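You operate a simulated robot arm through the tools that you are given. There is no shell and no other tool.

The job below is to be done with a simulated robot arm. You get a single attempt, and the scene is never put back.

TASK
Open the air valve and bring the dial up to 2 bar.
Fine: the regulator knob turns with the FREE switch on; switch it off again.

The check looks at the end state, three seconds after you hand in, the way a careful person would. Anything else that was tipped, shoved, dropped, spilled or broken makes it a failure.

THE ROBOT
A 6-joint arm with a two-finger gripper, fixed in place. Base frame: the origin is at the foot of the arm, x ahead of it, y to its left, z up; the work surface is at about z = 72. Readings come in cm, rad, newtons and seconds.
Its first joint turns from -2.897 to 2.897 rad. Payload 2.45 kg.
The TCP is the grasp point between the finger pads, 2 cm short of the fingertips. In the tool frame z runs along the fingers and y along their closing line. Largest opening 14 cm; the body of the gripper starts 16.8 cm behind the TCP.
Orientation is told as [roll, pitch, yaw] about the base's x, y, z axes, in that order, counted from this pose: with the fingers straight down and closing along the base's y, the tool's x points along the base's -x, its y along +y and its z along -z.

THE INTERFACE
- The arm moves only by the tool move_arm. Its argument "deltas" is a list that holds one entry, the list of rows, each a list of 7 numbers: the shift along the tool's x, y, z in cm, then the turn, a rotation vector about the tool's x, y, z in rad, then the finger opening in cm, from 0 to 14. In form: [[[tx, ty, tz, wx, wy, wz, grip], ...]]. A call has 1 to 20 rows; each row shifts and turns the commanded pose from where the row before left it, along the tool's axes as they then stand. Each row takes 0.2 s and may step no farther than 5 cm and 0.15 rad from the row before; otherwise, or with a gripper value out of range, the whole call is refused. A pose out of reach is approached as far as the arm can. The call stops where the force on the tool passes 60 N (or 10 N more than at its start, if that is more) or the arm is blocked; 0.2 s more then pass. Each finger travels about 4.5 cm/s and halts on what it meets, pressing with about 26 N; the grip force reading is that of the motor and also rises with nothing between the fingers. The clock runs only during rows and for 0.2 s after the last one: add rows that do not move to give the fingers time. It gives the time, the measured TCP pose, the force on the tool (base axes), the opening and the grip force at its end, in the units of the frame above (readings bear some noise), with the torque about the TCP (base axes, N m) and any sound that the robot's microphone picked up.
- Cameras (640 x 400 px; columns grow to the right, rows downward): "scene" is fixed at [5.01, 65, 180.35]; the picture's right is [-0.61, -0.79, 0.00], its down [-0.53, 0.41, -0.74] and it looks along [0.59, -0.45, -0.67] (base axes); focal length 319 px, centre (320, 200). "wrist" rides on the gripper at [7.8, 1.1, -20.9] in the tool frame; the picture's right is [-0.14, 0.99, 0.00], its down [-0.92, -0.13, -0.37] and it looks along [-0.36, -0.05, 0.93] (tool axes); focal length 280 px, centre (320, 200). There is no depth. A picture from a camera that has moved, and an enlarged one, comes with that camera's place and axes in the base frame and with its lens.
- get_image(camera): a new picture of that camera. It takes no simulated time.
- inspect(camera, box): a new picture of the part [left, top, right, bottom] of that camera's present view, enlarged. It takes no simulated time.
- job_done(): hands the job in; it is judged then, once.

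Nothing tells you positions but the pictures and the camera data. Unless the task says otherwise, let go and move clear before handing in.

The tools are called after "Call:" as a command line: name --argument value ..., lists and objects as JSON in quotes. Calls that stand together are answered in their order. move_arm: Moves the arm, as the interface text tells. Its arguments: {"type":"object","properties":{"deltas":{"type":"array","items":{"type":"array","items":{"type":"array","items":{"type":"number"}}}}},"required":["deltas"]} The other tools are called the same way: get_image (camera) takes a picture; inspect (camera, box) takes an enlarged picture of a part of a camera's view; job_done () hands the job in.

At the start:

```text
time: 0.0
tool_pos: [56.09, 3.59, 138.63]
ee_rot: [-0.001, 0.001, -0.001]
force: [0.5, 0.0, 0.6]
moment: [-0.01, 0.03, -0.04]
finger_gap: 13.99
grasp_force: 0.0
```

scene: 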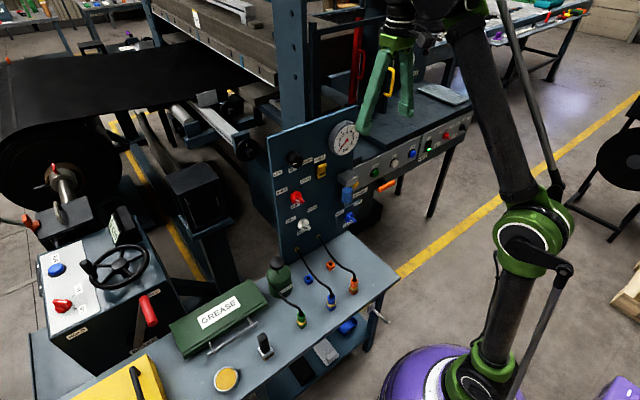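
wrist: 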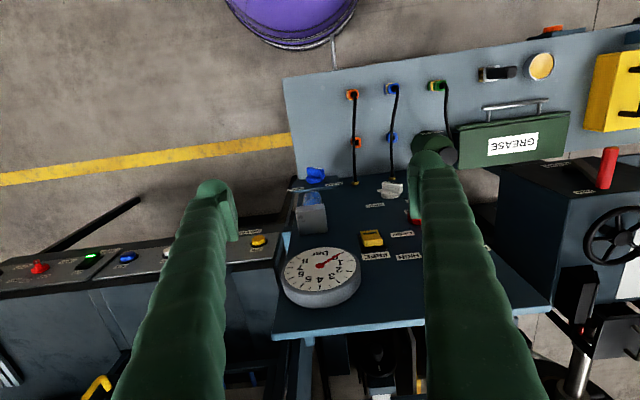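

I see a vertical panel with a dial, a yellow switch, a red knob, a white knob and blue handles, next to a bench with hoses. I'll look closer at the panel to read the labels before moving.

Call:
inspect --camera "scene" --box '[260, 100, 420, 260]'

Call:
inspect --camera "wrist" --box '[260, 150, 520, 320]'

Call:
inspect --camera "scene" --box '[340, 80, 500, 220]'

```text
2.50 times, centred on (340, 180) of scene
camera zoom: at [5.01, 65.0, 180.35], right [-0.61, -0.79, 0.0], down [-0.53, 0.41, -0.74], along [0.59, -0.45, -0.67], focal length 797 px, centre (270, 250)
```

zoom: 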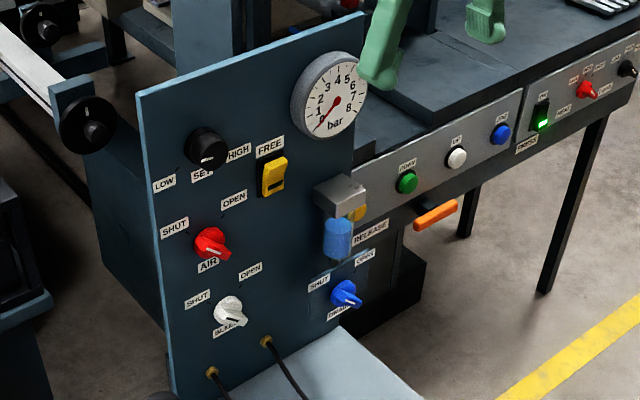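

```text
2.35 times, centred on (390, 235) of wrist
camera zoom: at [48.29, 4.72, 159.76], right [0.14, 0.99, 0.0], down [0.92, -0.13, 0.37], along [0.36, -0.05, -0.93], focal length 660 px, centre (155, 118)
```

zoom: 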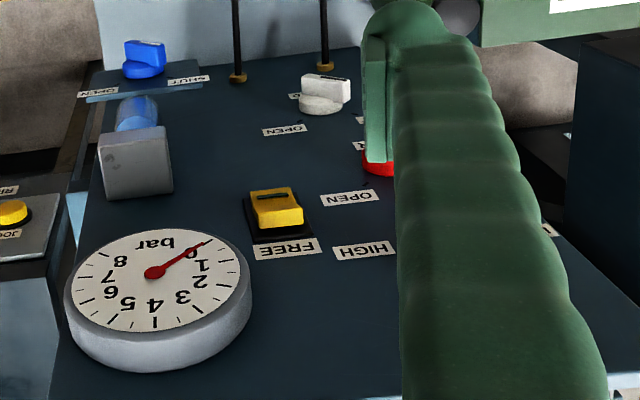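

```text
2.86 times, centred on (420, 150) of scene
camera zoom: at [5.01, 65.0, 180.35], right [-0.61, -0.79, 0.0], down [-0.53, 0.41, -0.74], along [0.59, -0.45, -0.67], focal length 911 px, centre (34, 343)
```

zoom: 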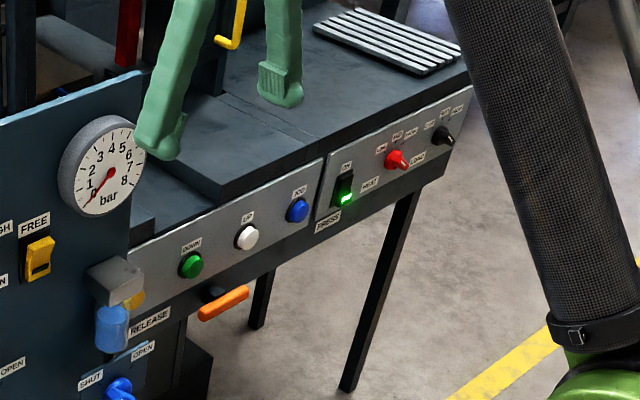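

The panel stands roughly vertical near x = 77, facing the robot. It has SET (black), FREE (yellow), AIR (red), BLEED (white) and DRAIN (blue). I'll zoom in further to read the current state of each control.

Call:
inspect --camera "scene" --box '[270, 140, 340, 184]'

Call:
inspect --camera "scene" --box '[290, 180, 360, 240]'

Call:
inspect --camera "scene" --box '[320, 110, 370, 160]'

Call:
inspect --camera "scene" --box '[270, 180, 320, 230]'

```text
9.09 times, centred on (305, 162) of scene
camera zoom: at [5.01, 65.0, 180.35], right [-0.61, -0.79, 0.0], down [-0.53, 0.41, -0.74], along [0.59, -0.45, -0.67], focal length 2899 px, centre (456, 546)
```

zoom: 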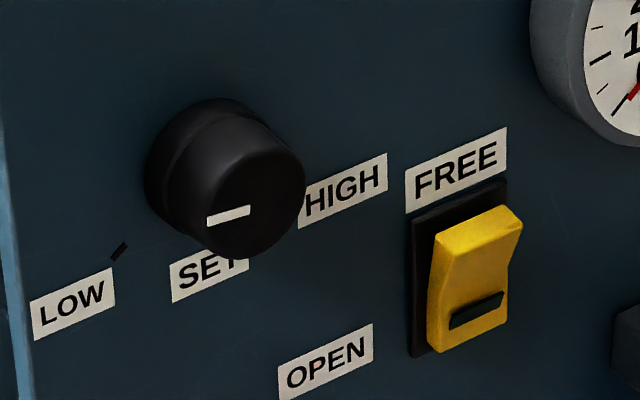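

```text
6.67 times, centred on (325, 210) of scene
camera zoom: at [5.01, 65.0, 180.35], right [-0.61, -0.79, 0.0], down [-0.53, 0.41, -0.74], along [0.59, -0.45, -0.67], focal length 2126 px, centre (287, 133)
```

zoom: 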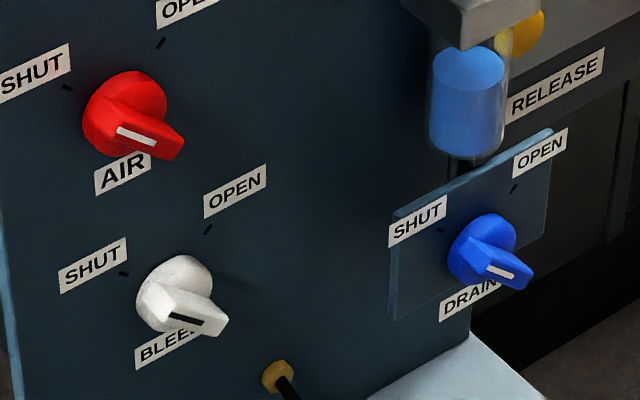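

```text
8.00 times, centred on (345, 135) of scene
camera zoom: at [5.01, 65.0, 180.35], right [-0.61, -0.79, 0.0], down [-0.53, 0.41, -0.74], along [0.59, -0.45, -0.67], focal length 2551 px, centre (120, 720)
```

zoom: 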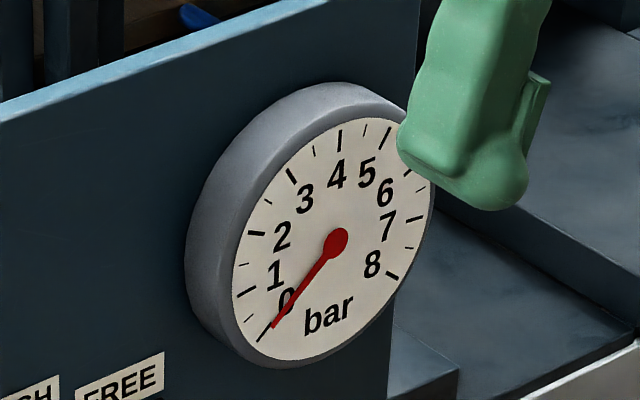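

```text
8.00 times, centred on (295, 205) of scene
camera zoom: at [5.01, 65.0, 180.35], right [-0.61, -0.79, 0.0], down [-0.53, 0.41, -0.74], along [0.59, -0.45, -0.67], focal length 2551 px, centre (520, 160)
```

zoom: 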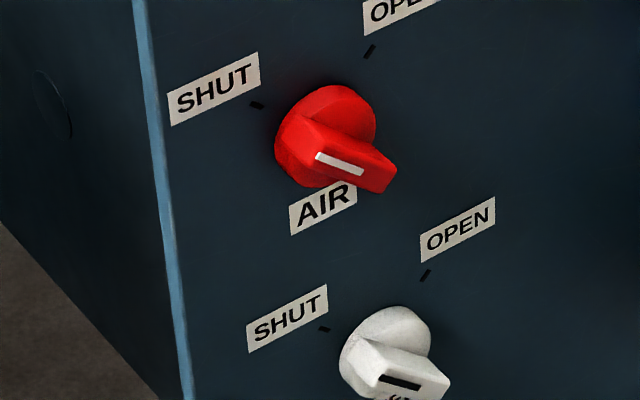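

All the knobs have pointer marks and the dial reads 0. I'll turn the tool to point at the panel (+x) in two stages, staying well clear, so the wrist camera can see the panel from the front.

Call:
move_arm --deltas '[[[2, 0, -2, 0, 0, 0, 14], [2, 0, -2, 0, 0, 0, 14], [2, 0, 0, 0, -0.14, 0, 14], [1, 0, 0, 0, -0.14, 0, 14], [0, 0, 0, 0, -0.14, 0, 14], [0, 0, 0, 0, -0.14, 0, 14], [0, 0, 0, 0, -0.14, 0, 14]]]'

Call:
get_image --camera "wrist"

Call:
get_image --camera "scene"

```text
time: 1.6
tool_pos: [49.23, 3.65, 142.43]
ee_rot: [0.0, -0.7, 0.001]
force: [1.0, 0.8, -0.1]
moment: [-0.01, 0.05, -0.05]
finger_gap: 13.99
grasp_force: 0.1
```

```text
taken
camera wrist: at [29.75, 4.76, 153.61], right [0.11, 0.99, 0.09], down [0.47, -0.13, 0.88], along [0.88, -0.05, -0.47], focal length 280 px, centre (320, 200)
```

wrist: 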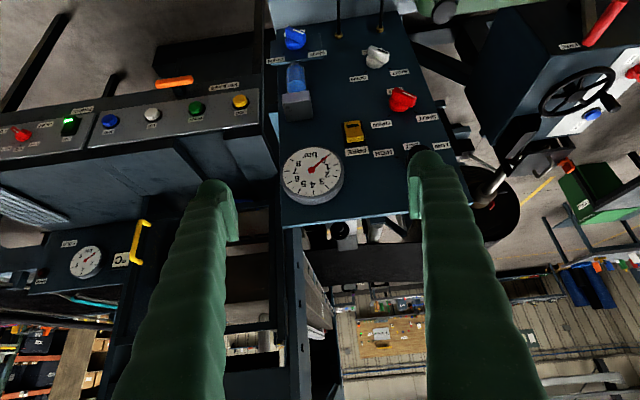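

```text
taken
```

scene: 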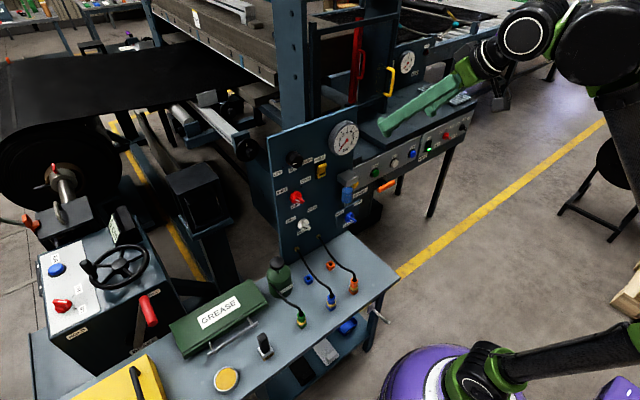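

The view is upside-down but clear. I'll finish the turn so the tool points along +x and drop down level with the panel, well back from it.

Call:
move_arm --deltas '[[[0, 0, 0, 0, -0.145, 0, 14], [0, 0, 0, 0, -0.145, 0, 14], [0, 0, 0, 0, -0.145, 0, 14], [0, 0, 0, 0, -0.145, 0, 14], [0, 0, 0, 0, -0.145, 0, 14], [0, 0, 0, 0, -0.1458, 0, 14], [4, 2, 0, 0, 0, 0, 14], [4, 2, 0, 0, 0, 0, 14], [4, 2, 0, 0, 0, 0, 14], [4, 2, 0, 0, 0, 0, 14], [4, 2, 0, 0, 0, 0, 14], [4, 2, 0, 0, 0, 0, 14]]]'

Call:
get_image --camera "wrist"

Call:
get_image --camera "scene"

```text
time: 4.2
tool_pos: [49.04, 15.54, 118.38]
ee_rot: [-3.041, -1.571, 3.039]
force: [0.4, -0.1, 0.5]
moment: [0.01, -0.06, 0.01]
finger_gap: 14.01
grasp_force: 0.1
```

```text
taken
camera wrist: at [28.2, 16.78, 110.76], right [0.0, 0.99, 0.14], down [-0.37, -0.13, 0.92], along [0.93, -0.05, 0.37], focal length 280 px, centre (320, 200)
```

wrist: 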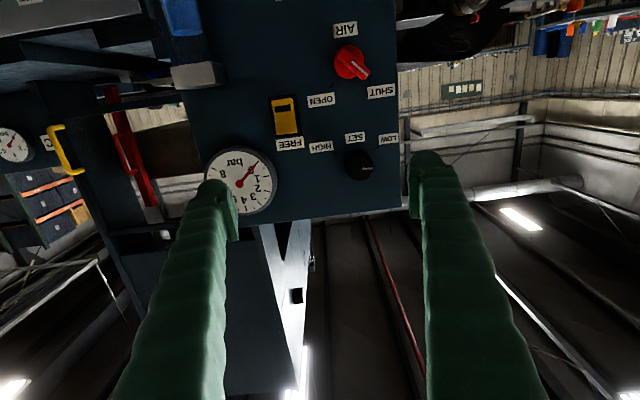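

```text
taken
```

scene: 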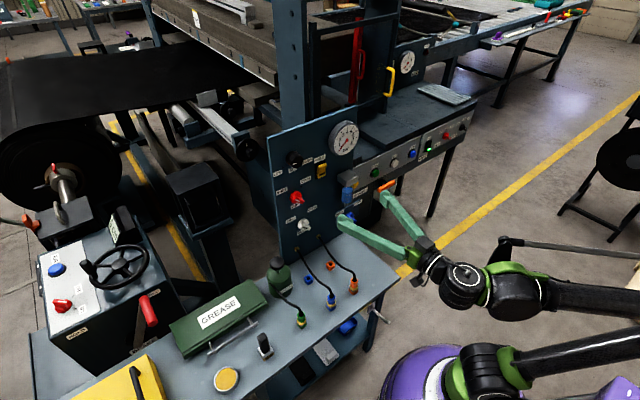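

The tool now points at the panel, and the wrist view shows it upside down. I'll zoom in on the controls to get the pointer angles and positions.

Call:
inspect --camera "wrist" --box '[310, 10, 410, 110]'

Call:
inspect --camera "wrist" --box '[260, 80, 410, 190]'

Call:
inspect --camera "wrist" --box '[190, 130, 290, 220]'

```text
4.00 times, centred on (360, 60) of wrist
camera zoom: at [28.2, 16.78, 110.76], right [0.0, 0.99, 0.14], down [-0.37, -0.13, 0.92], along [0.93, -0.05, 0.37], focal length 1122 px, centre (160, 760)
```

zoom: 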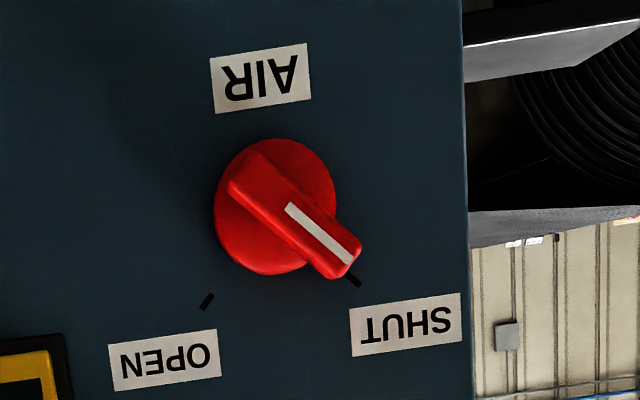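

```text
3.64 times, centred on (335, 135) of wrist
camera zoom: at [28.2, 16.78, 110.76], right [0.0, 0.99, 0.14], down [-0.37, -0.13, 0.92], along [0.93, -0.05, 0.37], focal length 1020 px, centre (266, 436)
```

zoom: 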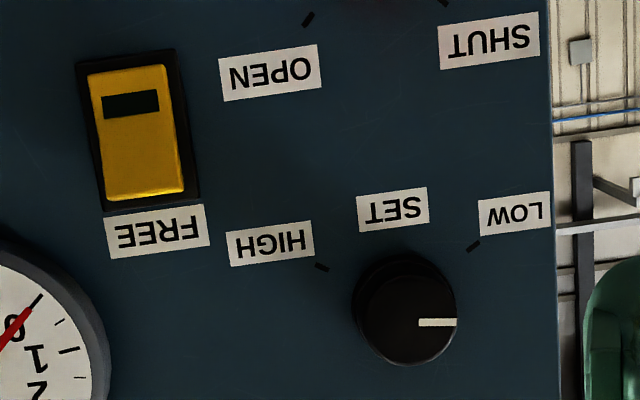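

```text
4.44 times, centred on (240, 175) of wrist
camera zoom: at [28.2, 16.78, 110.76], right [0.0, 0.99, 0.14], down [-0.37, -0.13, 0.92], along [0.93, -0.05, 0.37], focal length 1246 px, centre (676, 311)
```

zoom: 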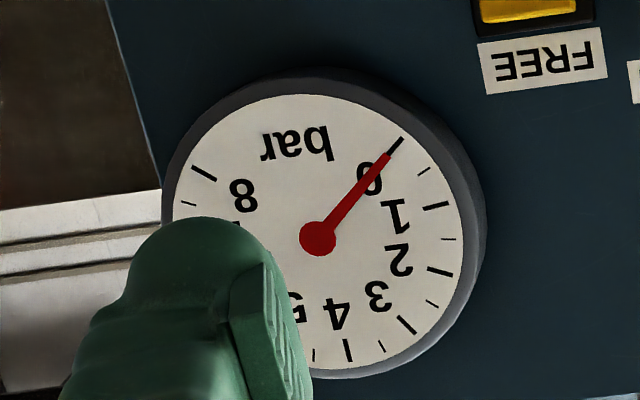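

Everything lines up with a vertical panel at x ≈ 75.6. The AIR pivot is at about (y 21.6, z 107.5), pointing to SHUT. The SET knob is at about (y 21.5, z 123.4) and the FREE rocker at about (y 10.5, z 114). Next I'll pre-position in front of the AIR knob with the fingers square to its bar.

Call:
move_arm --deltas '[[[2.166, 1.204, 2.4, 0, 0, 0, 12], [2.166, 1.204, 2.4, 0, 0, 0, 10], [2.166, 1.204, 2.4, 0, 0, 0, 8], [2.166, 1.204, 2.4, 0, 0, 0, 6], [2.166, 1.204, 2.4, 0, 0, 0, 5], [0, 0, 0, 0, 0, -0.1309, 5], [0, 0, 0, 0, 0, -0.1309, 5], [0, 0, 0, 0, 0, -0.1309, 5], [0, 0, 0, 0, 0, -0.1309, 5], [0, 0, 0, 0, 0, -0.1309, 5], [0, 0, 0, 0, 0, -0.1309, 5], [0, 0, 0, 0, 0, 0, 5]]]'

Call:
get_image --camera "wrist"

Call:
get_image --camera "scene"

```text
time: 6.8
tool_pos: [61.19, 21.51, 107.73]
ee_rot: [-1.572, -0.784, 1.572]
force: [-0.3, -0.6, 0.0]
moment: [0.01, 0.0, -0.02]
finger_gap: 4.99
grasp_force: 0.1
```

```text
taken
camera wrist: at [40.23, 16.87, 101.56], right [0.0, 0.8, -0.6], down [-0.37, 0.56, 0.74], along [0.93, 0.22, 0.29], focal length 280 px, centre (320, 200)
```

wrist: 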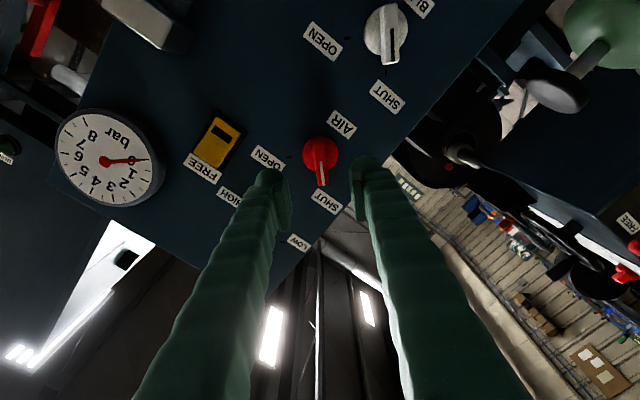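

```text
taken
```

scene: 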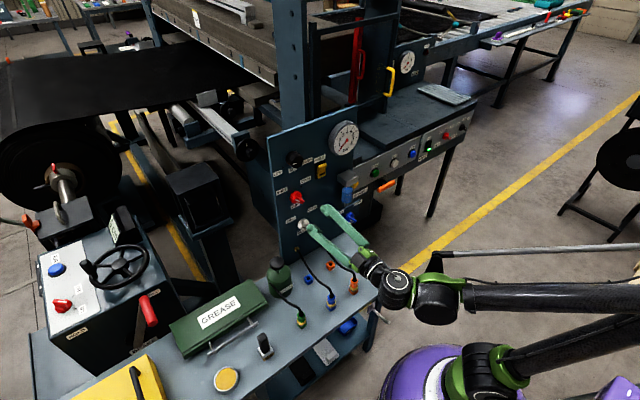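

The fingers straddle the line of the AIR bar. I'll check the alignment close up before going in.

Call:
inspect --camera "wrist" --box '[260, 110, 380, 210]'

Call:
inspect --camera "scene" --box '[270, 170, 420, 300]'

```text
4.00 times, centred on (320, 160) of wrist
camera zoom: at [40.23, 16.87, 101.56], right [0.0, 0.8, -0.6], down [-0.37, 0.56, 0.74], along [0.93, 0.22, 0.29], focal length 1122 px, centre (320, 360)
```

zoom: 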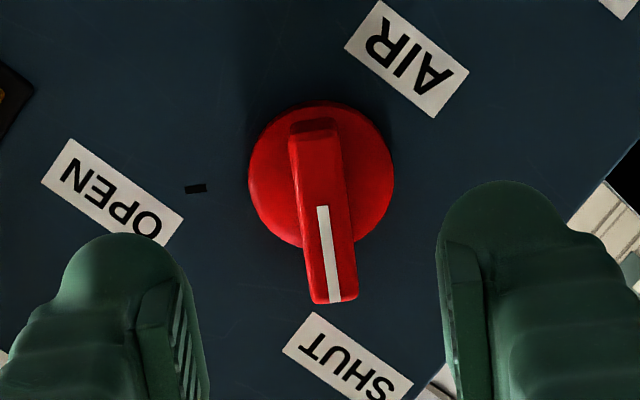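

```text
3.08 times, centred on (345, 235) of scene
camera zoom: at [5.01, 65.0, 180.35], right [-0.61, -0.79, 0.0], down [-0.53, 0.41, -0.74], along [0.59, -0.45, -0.67], focal length 981 px, centre (243, 92)
```

zoom: 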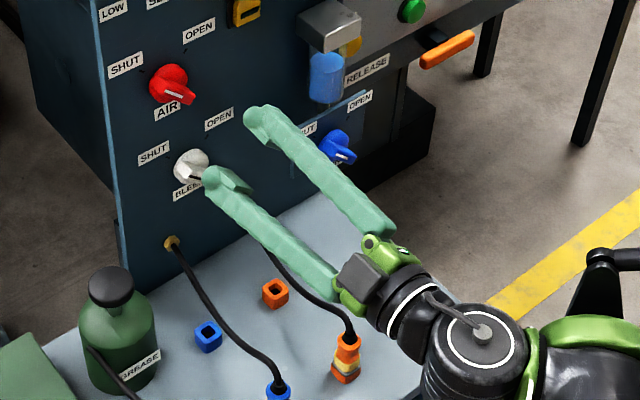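

The bar is centred between the fingers and parallel to them. I'll advance so the tips overlap the bar without reaching the disc, then close.

Call:
move_arm --deltas '[[[0, 0.1, 3, 0, 0, 0, 4.6], [0, 0, 3, 0, 0, 0, 4.4], [0, 0, 2.5, 0, 0, 0, 4.4], [0, 0, 1.2, 0, 0, 0, 4.4], [0, 0, 0.8, 0, 0, 0, 4.4], [0, 0, 0, 0, 0, 0, 4.4]]]'

Call:
get_image --camera "wrist"

Call:
inspect --camera "scene" --box '[260, 150, 410, 260]'

```text
time: 8.2
tool_pos: [71.69, 21.58, 107.62]
ee_rot: [-1.571, -0.786, 1.57]
force: [0.5, -0.2, -0.2]
moment: [0.03, -0.03, 0.02]
finger_gap: 4.42
grasp_force: 0.1
```

```text
taken
camera wrist: at [50.73, 16.92, 101.51], right [0.0, 0.8, -0.6], down [-0.37, 0.56, 0.74], along [0.93, 0.22, 0.29], focal length 280 px, centre (320, 200)
```

wrist: 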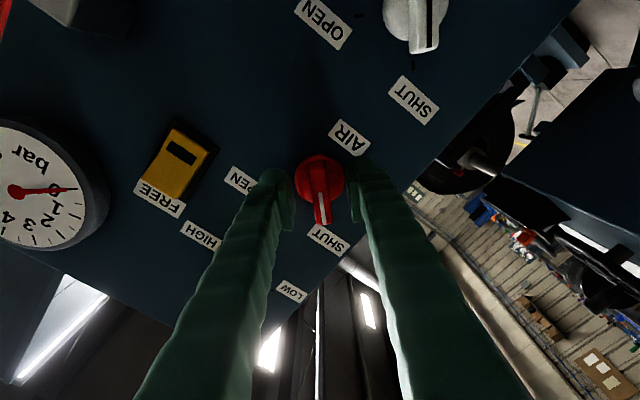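

```text
3.64 times, centred on (335, 205) of scene
camera zoom: at [5.01, 65.0, 180.35], right [-0.61, -0.79, 0.0], down [-0.53, 0.41, -0.74], along [0.59, -0.45, -0.67], focal length 1160 px, centre (266, 182)
```

zoom: 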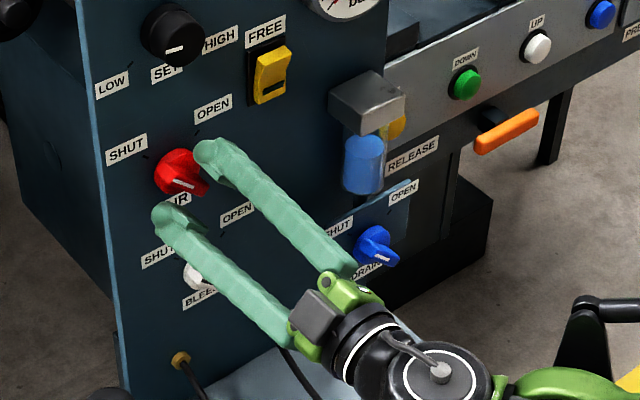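

The fingers are around the bar with no contact. Closing now.

Call:
move_arm --deltas '[[[0, 0, 0, 0, 0, 0, 1], [0, 0, 0, 0, 0, 0, 1], [0, 0, 0, 0, 0, 0, 1], [0, 0, 0, 0, 0, 0, 1]]]'

Call:
inspect --camera "wrist" --box '[240, 120, 400, 260]'

```text
time: 9.2
tool_pos: [71.67, 21.67, 107.71]
ee_rot: [-1.572, -0.786, 1.569]
force: [0.4, 0.0, 0.4]
moment: [0.0, -0.04, 0.02]
finger_gap: 1.39
grasp_force: 40.1
```

```text
2.86 times, centred on (320, 190) of wrist
camera zoom: at [50.73, 16.93, 101.52], right [0.0, 0.8, -0.6], down [-0.37, 0.56, 0.74], along [0.93, 0.22, 0.29], focal length 801 px, centre (320, 229)
```

zoom: 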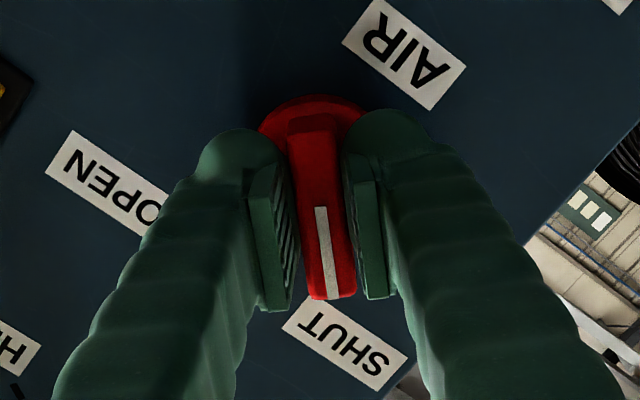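

The bar is held at a gap of 1.39 with almost no side force. Now I'll turn it clockwise toward OPEN, half the way first.

Call:
move_arm --deltas '[[[0, 0, 0, 0, 0, 0.131, 1], [0, 0, 0, 0, 0, 0.131, 1], [0, 0, 0, 0, 0, 0.131, 1], [0, 0, 0, 0, 0, 0.131, 1], [0, 0, 0, 0, 0, 0.131, 1], [0, 0, 0, 0, 0, 0.131, 1]]]'

Call:
get_image --camera "wrist"

```text
time: 10.6
tool_pos: [71.65, 21.35, 107.84]
ee_rot: [1.685, -1.569, -1.684]
force: [9.7, -13.8, 20.5]
moment: [-0.04, -0.24, -0.11]
finger_gap: 1.41
grasp_force: 40.5
```

```text
taken
camera wrist: at [50.73, 22.68, 100.05], right [0.0, 0.99, 0.14], down [-0.37, -0.13, 0.92], along [0.93, -0.05, 0.37], focal length 280 px, centre (320, 200)
```

wrist: 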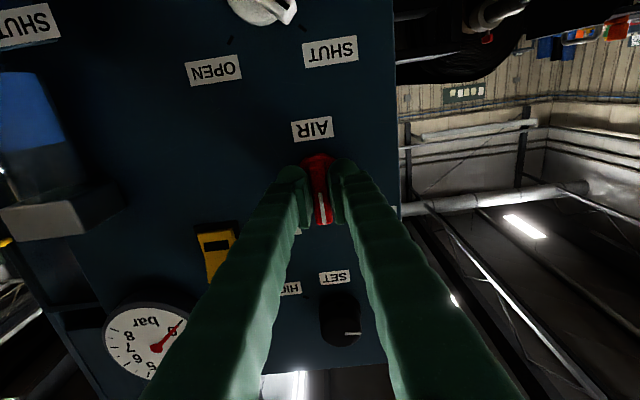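

The knob is following and is halfway there. The side force suggests the true pivot is slightly off, so I'll shift to relieve it and turn the rest of the way.

Call:
move_arm --deltas '[[[-0.2, -0.25, 0, 0, 0, 0, 1], [0, -0.055, 0, 0, 0, 0.131, 1], [0, -0.055, 0, 0, 0, 0.131, 1], [0, -0.055, 0, 0, 0, 0.131, 1], [0, -0.055, 0, 0, 0, 0.131, 1], [0, -0.055, 0, 0, 0, 0.131, 1], [0, -0.055, 0, 0, 0, 0.131, 1]]]'

Call:
get_image --camera "wrist"

Call:
inspect --camera "scene" --box '[260, 110, 410, 240]'

```text
time: 12.2
tool_pos: [71.61, 21.22, 107.6]
ee_rot: [1.571, -0.782, -1.57]
force: [-6.7, 20.7, -23.8]
moment: [-0.12, 0.39, 0.38]
finger_gap: 1.38
grasp_force: 40.4
```

```text
taken
camera wrist: at [50.71, 27.62, 103.09], right [0.0, 0.6, 0.8], down [-0.37, -0.74, 0.56], along [0.93, -0.29, 0.22], focal length 280 px, centre (320, 200)
```

wrist: 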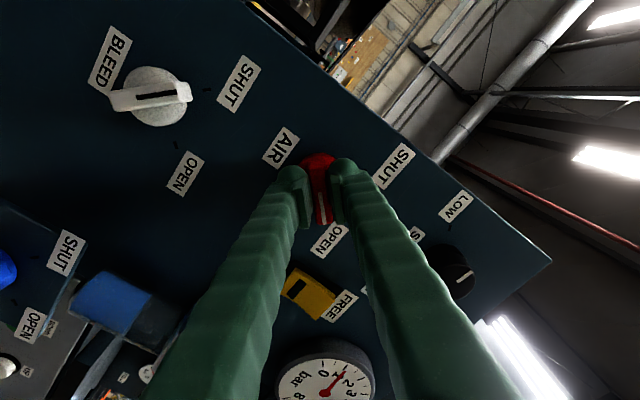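

```text
3.08 times, centred on (335, 175) of scene
camera zoom: at [5.01, 65.0, 180.35], right [-0.61, -0.79, 0.0], down [-0.53, 0.41, -0.74], along [0.59, -0.45, -0.67], focal length 981 px, centre (274, 277)
```

zoom: 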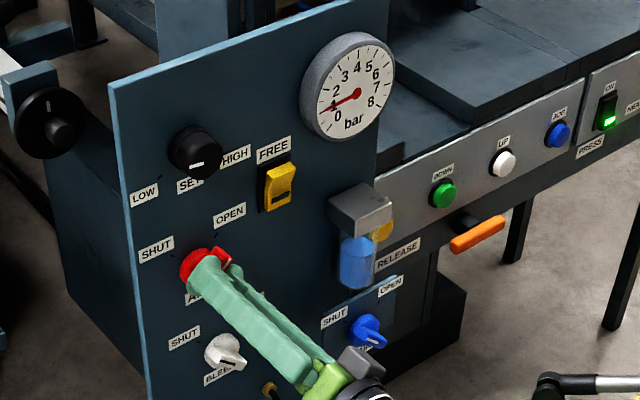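

The dial needle has risen and the bar now points toward OPEN. I'll check the pointer against the tick before letting go.

Call:
inspect --camera "wrist" --box '[250, 130, 410, 270]'

Call:
inspect --camera "wrist" --box '[250, 320, 390, 400]'

```text
2.86 times, centred on (330, 200) of wrist
camera zoom: at [50.71, 27.62, 103.09], right [0.0, 0.6, 0.8], down [-0.37, -0.74, 0.56], along [0.93, -0.29, 0.22], focal length 801 px, centre (291, 200)
```

zoom: 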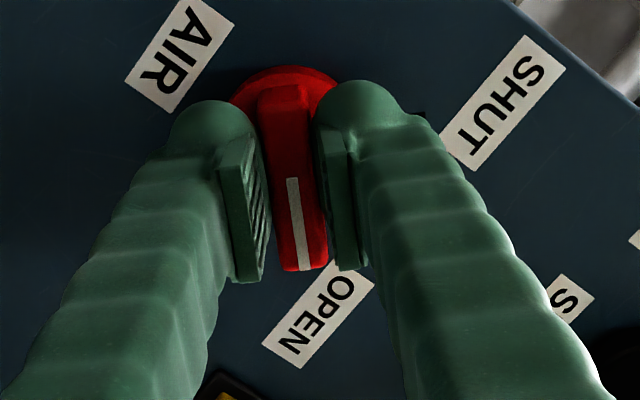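

```text
4.57 times, centred on (320, 360) of wrist
camera zoom: at [50.71, 27.62, 103.09], right [0.0, 0.6, 0.8], down [-0.37, -0.74, 0.56], along [0.93, -0.29, 0.22], focal length 1282 px, centre (320, -531)
```

zoom: 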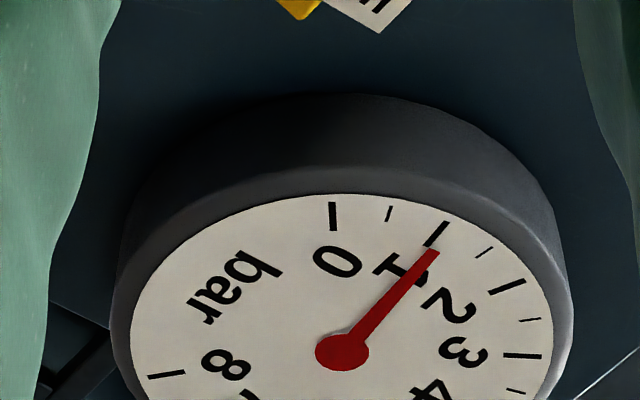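

The pointer is at OPEN and the dial shows about 1 bar. I'll relieve the side force, open the fingers and back straight out.

Call:
move_arm --deltas '[[[0.25, 0, 0, 0, 0, 0, 1], [0, 0, 0, 0, 0, 0, 2.5], [0, 0, 0, 0, 0, 0, 4.4], [0, 0, 0, 0, 0, 0, 4.4], [0, 0, 0, 0, 0, 0, 4.4]]]'

Call:
move_arm --deltas '[[[0, 0, -2, 0, 0, 0, 4.4], [0, 0, -4, 0, 0, 0, 4.4], [0, 0, -4, 0, 0, 0, 4.4], [0, 0, 0, 0, 0, 0, 4.4]]]'

Call:
get_image --camera "wrist"

Call:
inspect --camera "scene" --box '[260, 110, 410, 240]'

```text
time: 13.4
tool_pos: [71.77, 21.21, 107.68]
ee_rot: [1.571, -0.784, -1.573]
force: [-0.8, 0.6, 0.2]
moment: [-0.02, 0.01, -0.02]
finger_gap: 4.39
grasp_force: 0.0
```

```text
time: 14.4
tool_pos: [61.7, 21.27, 107.49]
ee_rot: [1.572, -0.783, -1.574]
force: [0.6, 0.3, 0.5]
moment: [0.0, -0.04, 0.0]
finger_gap: 4.42
grasp_force: 0.0
```

```text
taken
camera wrist: at [40.79, 27.56, 102.98], right [0.0, 0.6, 0.8], down [-0.37, -0.74, 0.56], along [0.93, -0.3, 0.22], focal length 280 px, centre (320, 200)
```

wrist: 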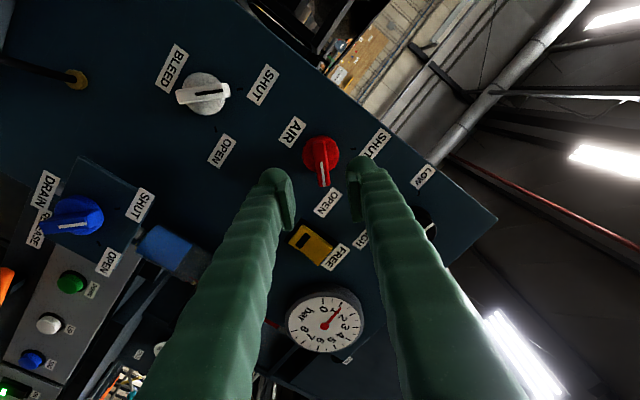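

```text
3.08 times, centred on (335, 175) of scene
camera zoom: at [5.01, 65.0, 180.35], right [-0.61, -0.79, 0.0], down [-0.53, 0.41, -0.74], along [0.59, -0.45, -0.67], focal length 981 px, centre (274, 277)
```

zoom: 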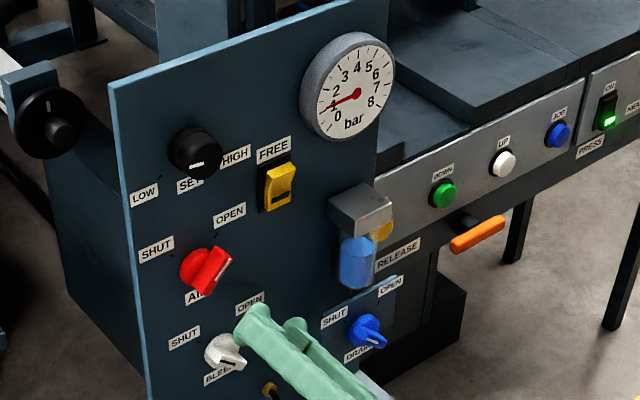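

AIR is open and the dial sits at about 1 bar. Next I'll square the tool and move in front of the FREE rocker with the fingers closed.

Call:
inspect --camera "wrist" --box '[270, 110, 380, 220]'

Call:
move_arm --deltas '[[[0, 0, -2, 0, 0, -0.1309, 3], [0, 0, 0, 0, 0, -0.1309, 2], [0, 0, 0, 0, 0, -0.1309, 1], [0, 0, 0, 0, 0, -0.1309, 0], [0, 0, 0, 0, 0, -0.1309, 0], [0, 0, 0, 0, 0, -0.1309, 0], [-2.1, -2.7, 0, 0, 0, 0, 0], [-2.1, -2.7, 0, 0, 0, 0, 0], [-2.1, -2.7, 0, 0, 0, 0, 0], [-2.1, -2.7, 0, 0, 0, 0, 0], [0, 0, 0, 0, 0, 0, 0]]]'

Call:
get_image --camera "wrist"

Call:
inspect --camera "scene" --box '[270, 110, 390, 210]'

```text
3.64 times, centred on (325, 165) of wrist
camera zoom: at [40.79, 27.56, 102.98], right [0.0, 0.6, 0.8], down [-0.37, -0.74, 0.56], along [0.93, -0.3, 0.22], focal length 1020 px, centre (302, 327)
```

zoom: 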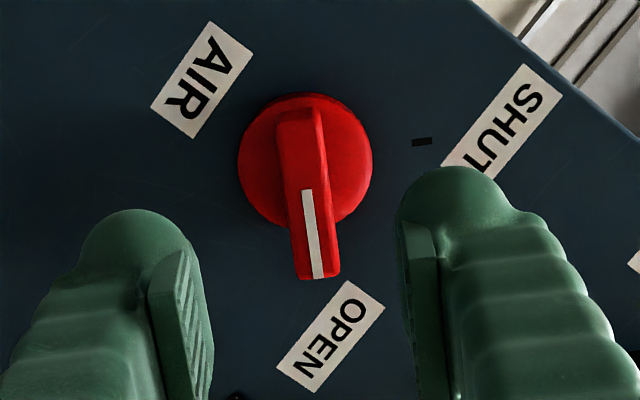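

```text
time: 16.8
tool_pos: [59.63, 10.37, 116.11]
ee_rot: [1.597, -1.569, -1.6]
force: [0.5, 0.2, -0.7]
moment: [0.0, -0.01, 0.0]
finger_gap: 0.02
grasp_force: 26.1
```

```text
taken
camera wrist: at [38.72, 11.54, 108.45], right [0.0, 0.99, 0.14], down [-0.37, -0.13, 0.92], along [0.93, -0.05, 0.36], focal length 280 px, centre (320, 200)
```

wrist: 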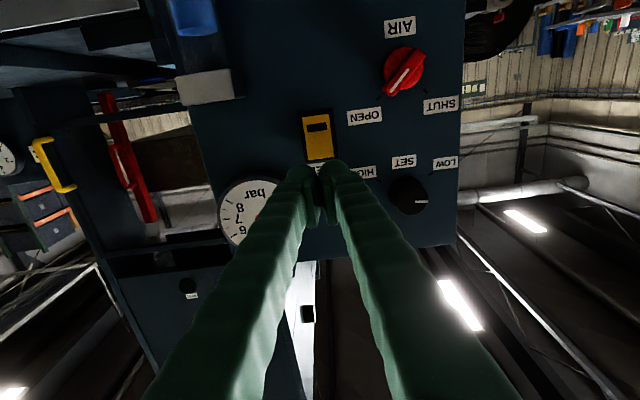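

```text
4.00 times, centred on (330, 160) of scene
camera zoom: at [5.01, 65.0, 180.35], right [-0.61, -0.79, 0.0], down [-0.53, 0.41, -0.74], along [0.59, -0.45, -0.67], focal length 1276 px, centre (280, 360)
```

zoom: 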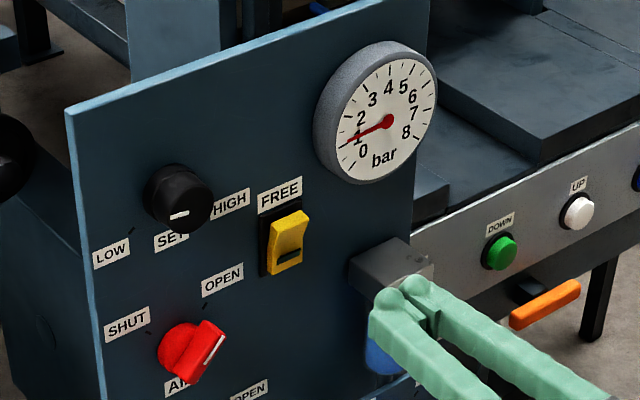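

The tool axis is in front of the upper half of the rocker. I'll zoom in to see which side stands out and how far.

Call:
inspect --camera "wrist" --box '[270, 90, 380, 190]'

Call:
inspect --camera "scene" --box '[325, 150, 355, 186]'

Call:
inspect --camera "scene" --box '[400, 110, 450, 160]'

```text
4.00 times, centred on (325, 140) of wrist
camera zoom: at [38.72, 11.54, 108.45], right [0.0, 0.99, 0.14], down [-0.37, -0.13, 0.92], along [0.93, -0.05, 0.36], focal length 1122 px, centre (300, 440)
```

zoom: 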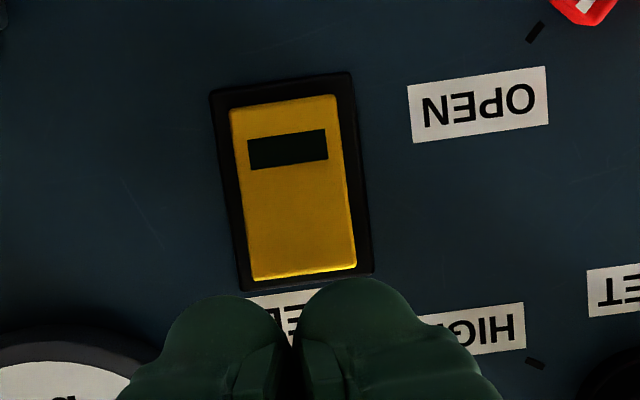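

```text
11.11 times, centred on (340, 168) of scene
camera zoom: at [5.01, 65.0, 180.35], right [-0.61, -0.79, 0.0], down [-0.53, 0.41, -0.74], along [0.59, -0.45, -0.67], focal length 3543 px, centre (98, 556)
```

zoom: 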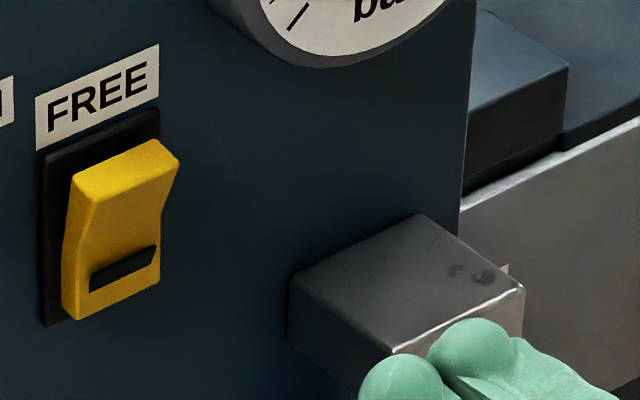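

```text
8.00 times, centred on (425, 135) of scene
camera zoom: at [5.01, 65.0, 180.35], right [-0.61, -0.79, 0.0], down [-0.53, 0.41, -0.74], along [0.59, -0.45, -0.67], focal length 2551 px, centre (-520, 720)
```

zoom: 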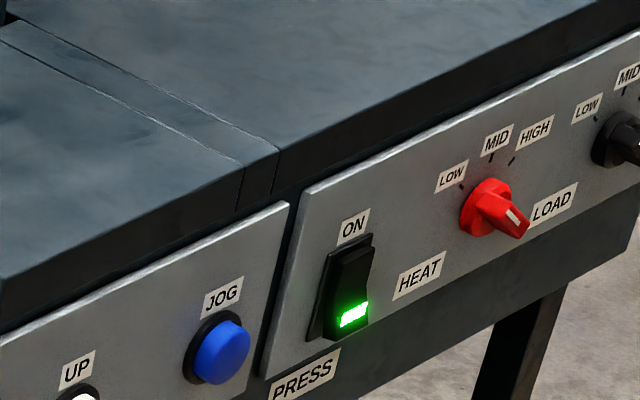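

The rocker's upper half stands out and its lamp is dark, so it is off. Pressing the upper part beside the FREE label should switch it on. I'll shift down about 0.7 cm onto the upper face and close in gently.

Call:
move_arm --deltas '[[[0.7, 0.1, 3, 0, 0, 0, 0], [0, 0, 4, 0, 0, 0, 0], [0, 0, 3, 0, 0, 0, 0], [0, 0, 1, 0, 0, 0, 0], [0, 0, 0, 0, 0, 0, 0]]]'

Call:
inspect --camera "wrist" --box '[260, 80, 400, 220]'

Call:
inspect --camera "scene" --box '[300, 130, 390, 210]'

```text
time: 18.0
tool_pos: [70.66, 10.35, 115.21]
ee_rot: [1.57, -1.569, -1.57]
force: [-0.4, -0.7, -0.6]
moment: [-0.02, 0.01, 0.02]
finger_gap: 0.02
grasp_force: 25.7
```

```text
2.86 times, centred on (330, 150) of wrist
camera zoom: at [49.75, 11.64, 107.56], right [0.0, 0.99, 0.14], down [-0.37, -0.13, 0.92], along [0.93, -0.05, 0.36], focal length 801 px, centre (291, 343)
```

zoom: 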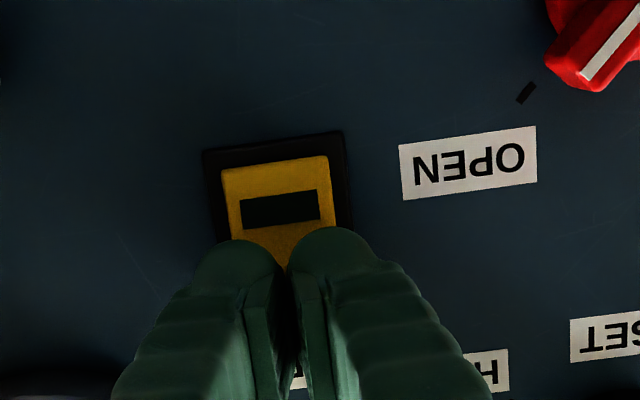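

```text
5.00 times, centred on (345, 170) of scene
camera zoom: at [5.01, 65.0, 180.35], right [-0.61, -0.79, 0.0], down [-0.53, 0.41, -0.74], along [0.59, -0.45, -0.67], focal length 1594 px, centre (195, 350)
```

zoom: 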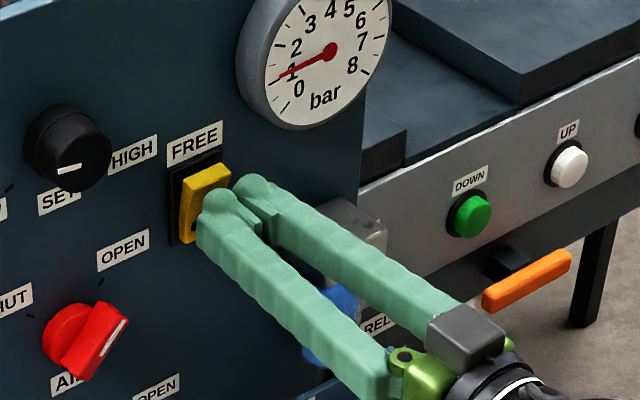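

The tips are just short of the rocker's upper face. I'll press in small steps.

Call:
move_arm --deltas '[[[0, 0, 0.4, 0, 0, 0, 0], [0, 0, 0.4, 0, 0, 0, 0], [0, 0, 0.3, 0, 0, 0, 0]]]'

Call:
inspect --camera "scene" --box '[300, 130, 390, 210]'

```text
time: 18.8
tool_pos: [71.79, 10.49, 115.22]
ee_rot: [1.569, -1.569, -1.568]
force: [-0.5, -0.7, 0.8]
moment: [0.01, -0.04, 0.02]
finger_gap: 0.0
grasp_force: 26.4
```

```text
5.00 times, centred on (345, 170) of scene
camera zoom: at [5.01, 65.0, 180.35], right [-0.61, -0.79, 0.0], down [-0.53, 0.41, -0.74], along [0.59, -0.45, -0.67], focal length 1594 px, centre (195, 350)
```

zoom: 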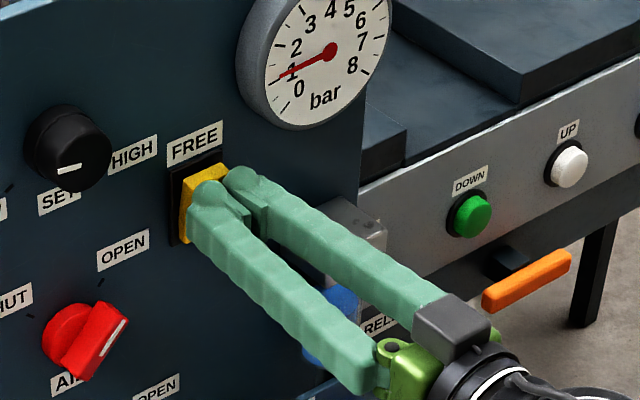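

There's no contact yet, so I'll keep going in small steps.

Call:
move_arm --deltas '[[[0, 0, 0.25, 0, 0, 0, 0], [0, 0, 0.25, 0, 0, 0, 0]]]'

Call:
move_arm --deltas '[[[0, 0, 0.25, 0, 0, 0, 0], [0, 0, 0.2, 0, 0, 0, 0]]]'

Call:
inspect --camera "scene" --box '[300, 130, 390, 210]'

Call:
inspect --camera "wrist" --box '[260, 80, 400, 220]'

```text
time: 19.4
tool_pos: [72.24, 10.41, 115.22]
ee_rot: [1.608, -1.569, -1.609]
force: [-2.2, -0.1, 0.6]
moment: [-0.02, -0.02, 0.0]
finger_gap: 0.62
grasp_force: 29.6
```

```text
time: 20.0
tool_pos: [72.61, 10.46, 115.31]
ee_rot: [2.013, -1.57, -2.015]
force: [-20.0, -2.4, 4.8]
moment: [-0.1, 0.17, -0.02]
finger_gap: 0.6
grasp_force: 29.3
```

```text
5.00 times, centred on (345, 170) of scene
camera zoom: at [5.01, 65.0, 180.35], right [-0.61, -0.79, 0.0], down [-0.53, 0.41, -0.74], along [0.59, -0.45, -0.67], focal length 1594 px, centre (195, 350)
```

zoom: 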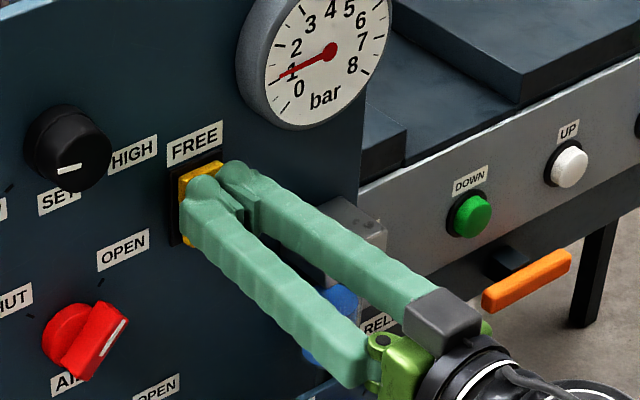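

```text
2.86 times, centred on (330, 150) of wrist
camera zoom: at [51.58, 11.68, 107.6], right [0.0, 0.99, 0.14], down [-0.37, -0.13, 0.92], along [0.93, -0.05, 0.37], focal length 801 px, centre (291, 343)
```

zoom: 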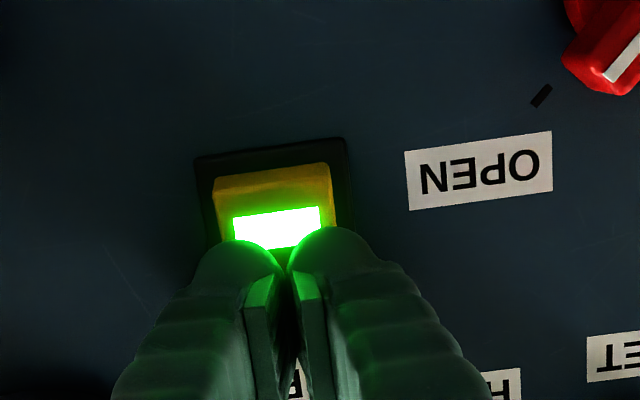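

The FREE lamp is lit green, so it is on. I'll back off, open the fingers and line up in front of the SET knob.

Call:
move_arm --deltas '[[[0, 0, -2, 0, 0, 0, 0], [0, 0, -4, 0, 0, 0, 0], [0, 0, -4, 0, 0, 0, 2], [-2, 2.75, 0, 0, 0, 0, 4], [-2, 2.75, 0, 0, 0, 0, 6], [-2, 2.75, 0, 0, 0, 0, 7], [-2, 2.75, 0, 0, 0, 0, 7], [0, 0, 0, 0, 0, 0, 7], [0, 0, 0, 0, 0, 0, 7]]]'

Call:
get_image --camera "wrist"

Call:
inspect --camera "scene" --box '[260, 110, 380, 210]'

```text
time: 22.0
tool_pos: [62.59, 21.61, 123.27]
ee_rot: [1.581, -1.569, -1.583]
force: [-0.9, 0.2, -0.4]
moment: [0.03, -0.02, 0.0]
finger_gap: 6.99
grasp_force: 0.0
```

```text
taken
camera wrist: at [41.69, 22.79, 115.59], right [0.0, 0.99, 0.14], down [-0.37, -0.13, 0.92], along [0.93, -0.05, 0.36], focal length 280 px, centre (320, 200)
```

wrist: 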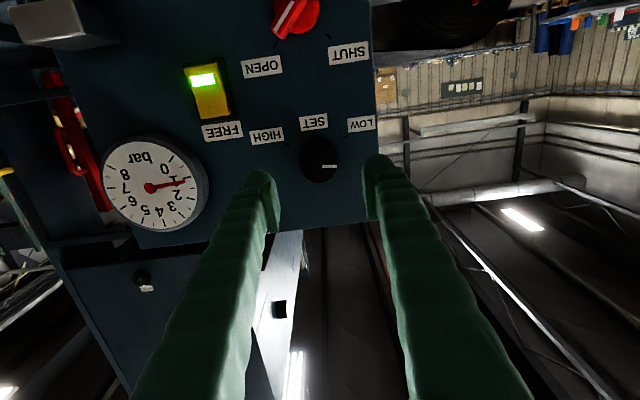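

```text
4.00 times, centred on (320, 160) of scene
camera zoom: at [5.01, 65.0, 180.35], right [-0.61, -0.79, 0.0], down [-0.53, 0.41, -0.74], along [0.59, -0.45, -0.67], focal length 1276 px, centre (320, 360)
```

zoom: 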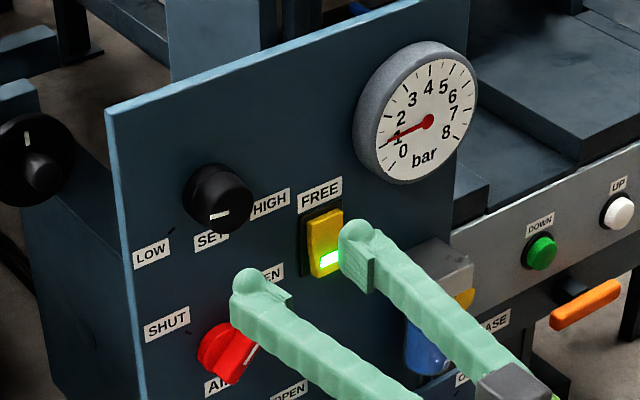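

FREE stays latched on. I'll look closely at the SET knob and the dial before gripping.

Call:
inspect --camera "wrist" --box '[270, 110, 380, 210]'

Call:
inspect --camera "wrist" --box '[90, 130, 220, 240]'

```text
4.00 times, centred on (325, 160) of wrist
camera zoom: at [41.69, 22.79, 115.59], right [0.0, 0.99, 0.14], down [-0.37, -0.13, 0.92], along [0.93, -0.05, 0.36], focal length 1122 px, centre (300, 360)
```

zoom: 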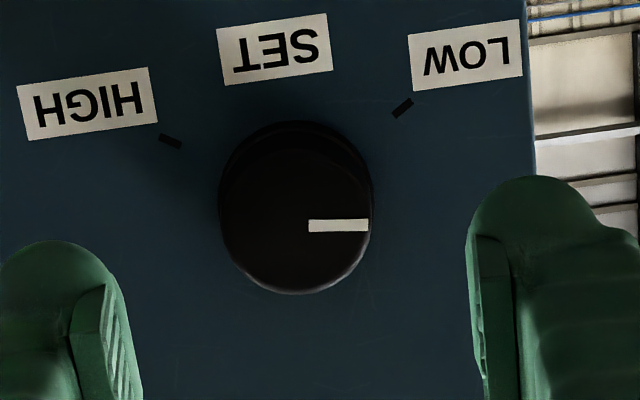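

```text
3.64 times, centred on (155, 185) of wrist
camera zoom: at [41.69, 22.79, 115.59], right [0.0, 0.99, 0.14], down [-0.37, -0.13, 0.92], along [0.93, -0.05, 0.36], focal length 1020 px, centre (920, 254)
```

zoom: 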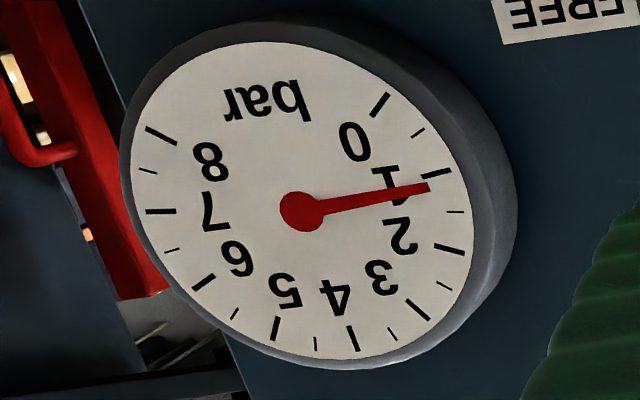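

The dial reads about 1.15 bar. The SET mark is about 38° past LOW, with LOW and HIGH 240° apart, so about 30° per bar. I'll advance over the knob and grip it.

Call:
move_arm --deltas '[[[-0.15, -0.05, 3, 0, 0, 0, 7], [0, 0, 3, 0, 0, 0, 7], [0, 0, 2.4, 0, 0, 0, 7], [0, 0, 0.8, 0, 0, 0, 7], [0, 0, 0, 0, 0, 0, 7]]]'

Call:
inspect --camera "wrist" --box '[240, 110, 400, 250]'

Call:
inspect --camera "scene" --box '[260, 110, 380, 210]'

```text
time: 23.2
tool_pos: [71.79, 21.43, 123.45]
ee_rot: [1.568, -1.569, -1.57]
force: [-0.4, -0.3, -0.2]
moment: [0.01, -0.01, 0.0]
finger_gap: 7.01
grasp_force: 0.1
```

```text
2.86 times, centred on (320, 180) of wrist
camera zoom: at [50.96, 22.62, 115.77], right [0.0, 0.99, 0.14], down [-0.37, -0.13, 0.92], along [0.93, -0.05, 0.36], focal length 801 px, centre (320, 257)
```

zoom: 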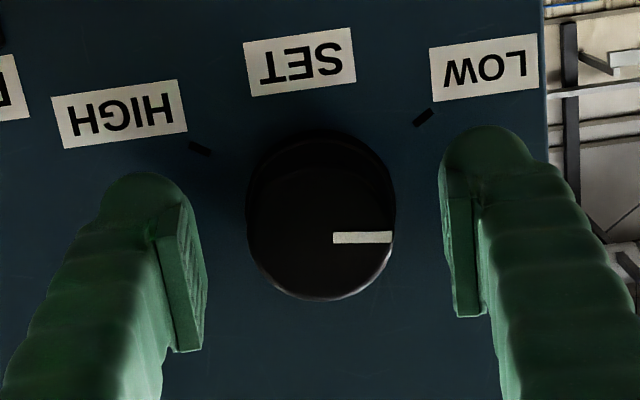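

```text
4.00 times, centred on (320, 160) of scene
camera zoom: at [5.01, 65.0, 180.35], right [-0.61, -0.79, 0.0], down [-0.53, 0.41, -0.74], along [0.59, -0.45, -0.67], focal length 1276 px, centre (320, 360)
```

zoom: 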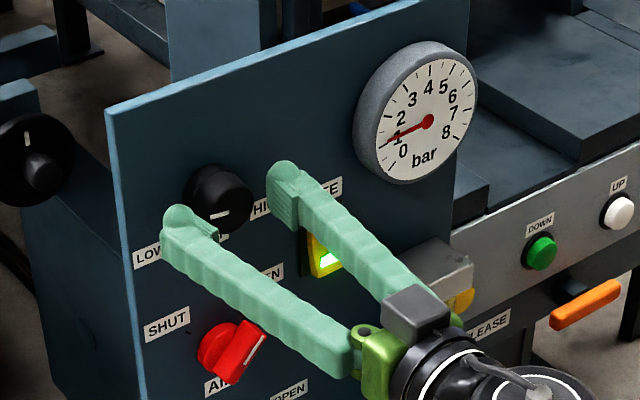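

The knob is centred between the fingers. Closing on it.

Call:
move_arm --deltas '[[[0, 0, 0, 0, 0, 0, 3], [0, 0, 0, 0, 0, 0, 3], [0, 0, 0, 0, 0, 0, 3], [0, 0, 0, 0, 0, 0, 3]]]'

Call:
inspect --camera "wrist" --box '[240, 110, 400, 250]'

```text
time: 24.2
tool_pos: [71.91, 21.44, 123.35]
ee_rot: [1.547, -1.567, -1.548]
force: [2.0, 0.6, 0.0]
moment: [-0.02, -0.03, 0.05]
finger_gap: 4.17
grasp_force: 45.4
```

```text
2.86 times, centred on (320, 180) of wrist
camera zoom: at [50.95, 22.63, 115.77], right [0.0, 0.99, 0.14], down [-0.37, -0.13, 0.92], along [0.93, -0.05, 0.36], focal length 801 px, centre (320, 257)
```

zoom: 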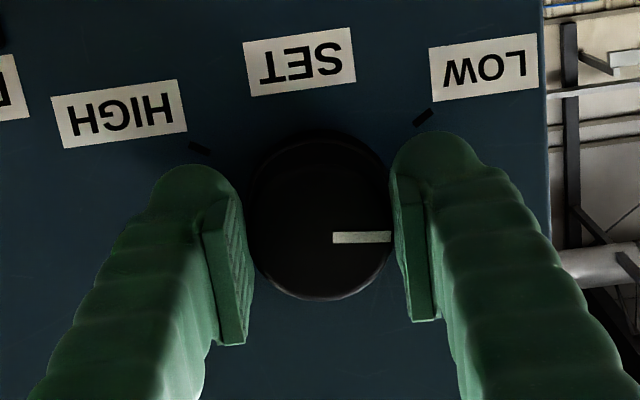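

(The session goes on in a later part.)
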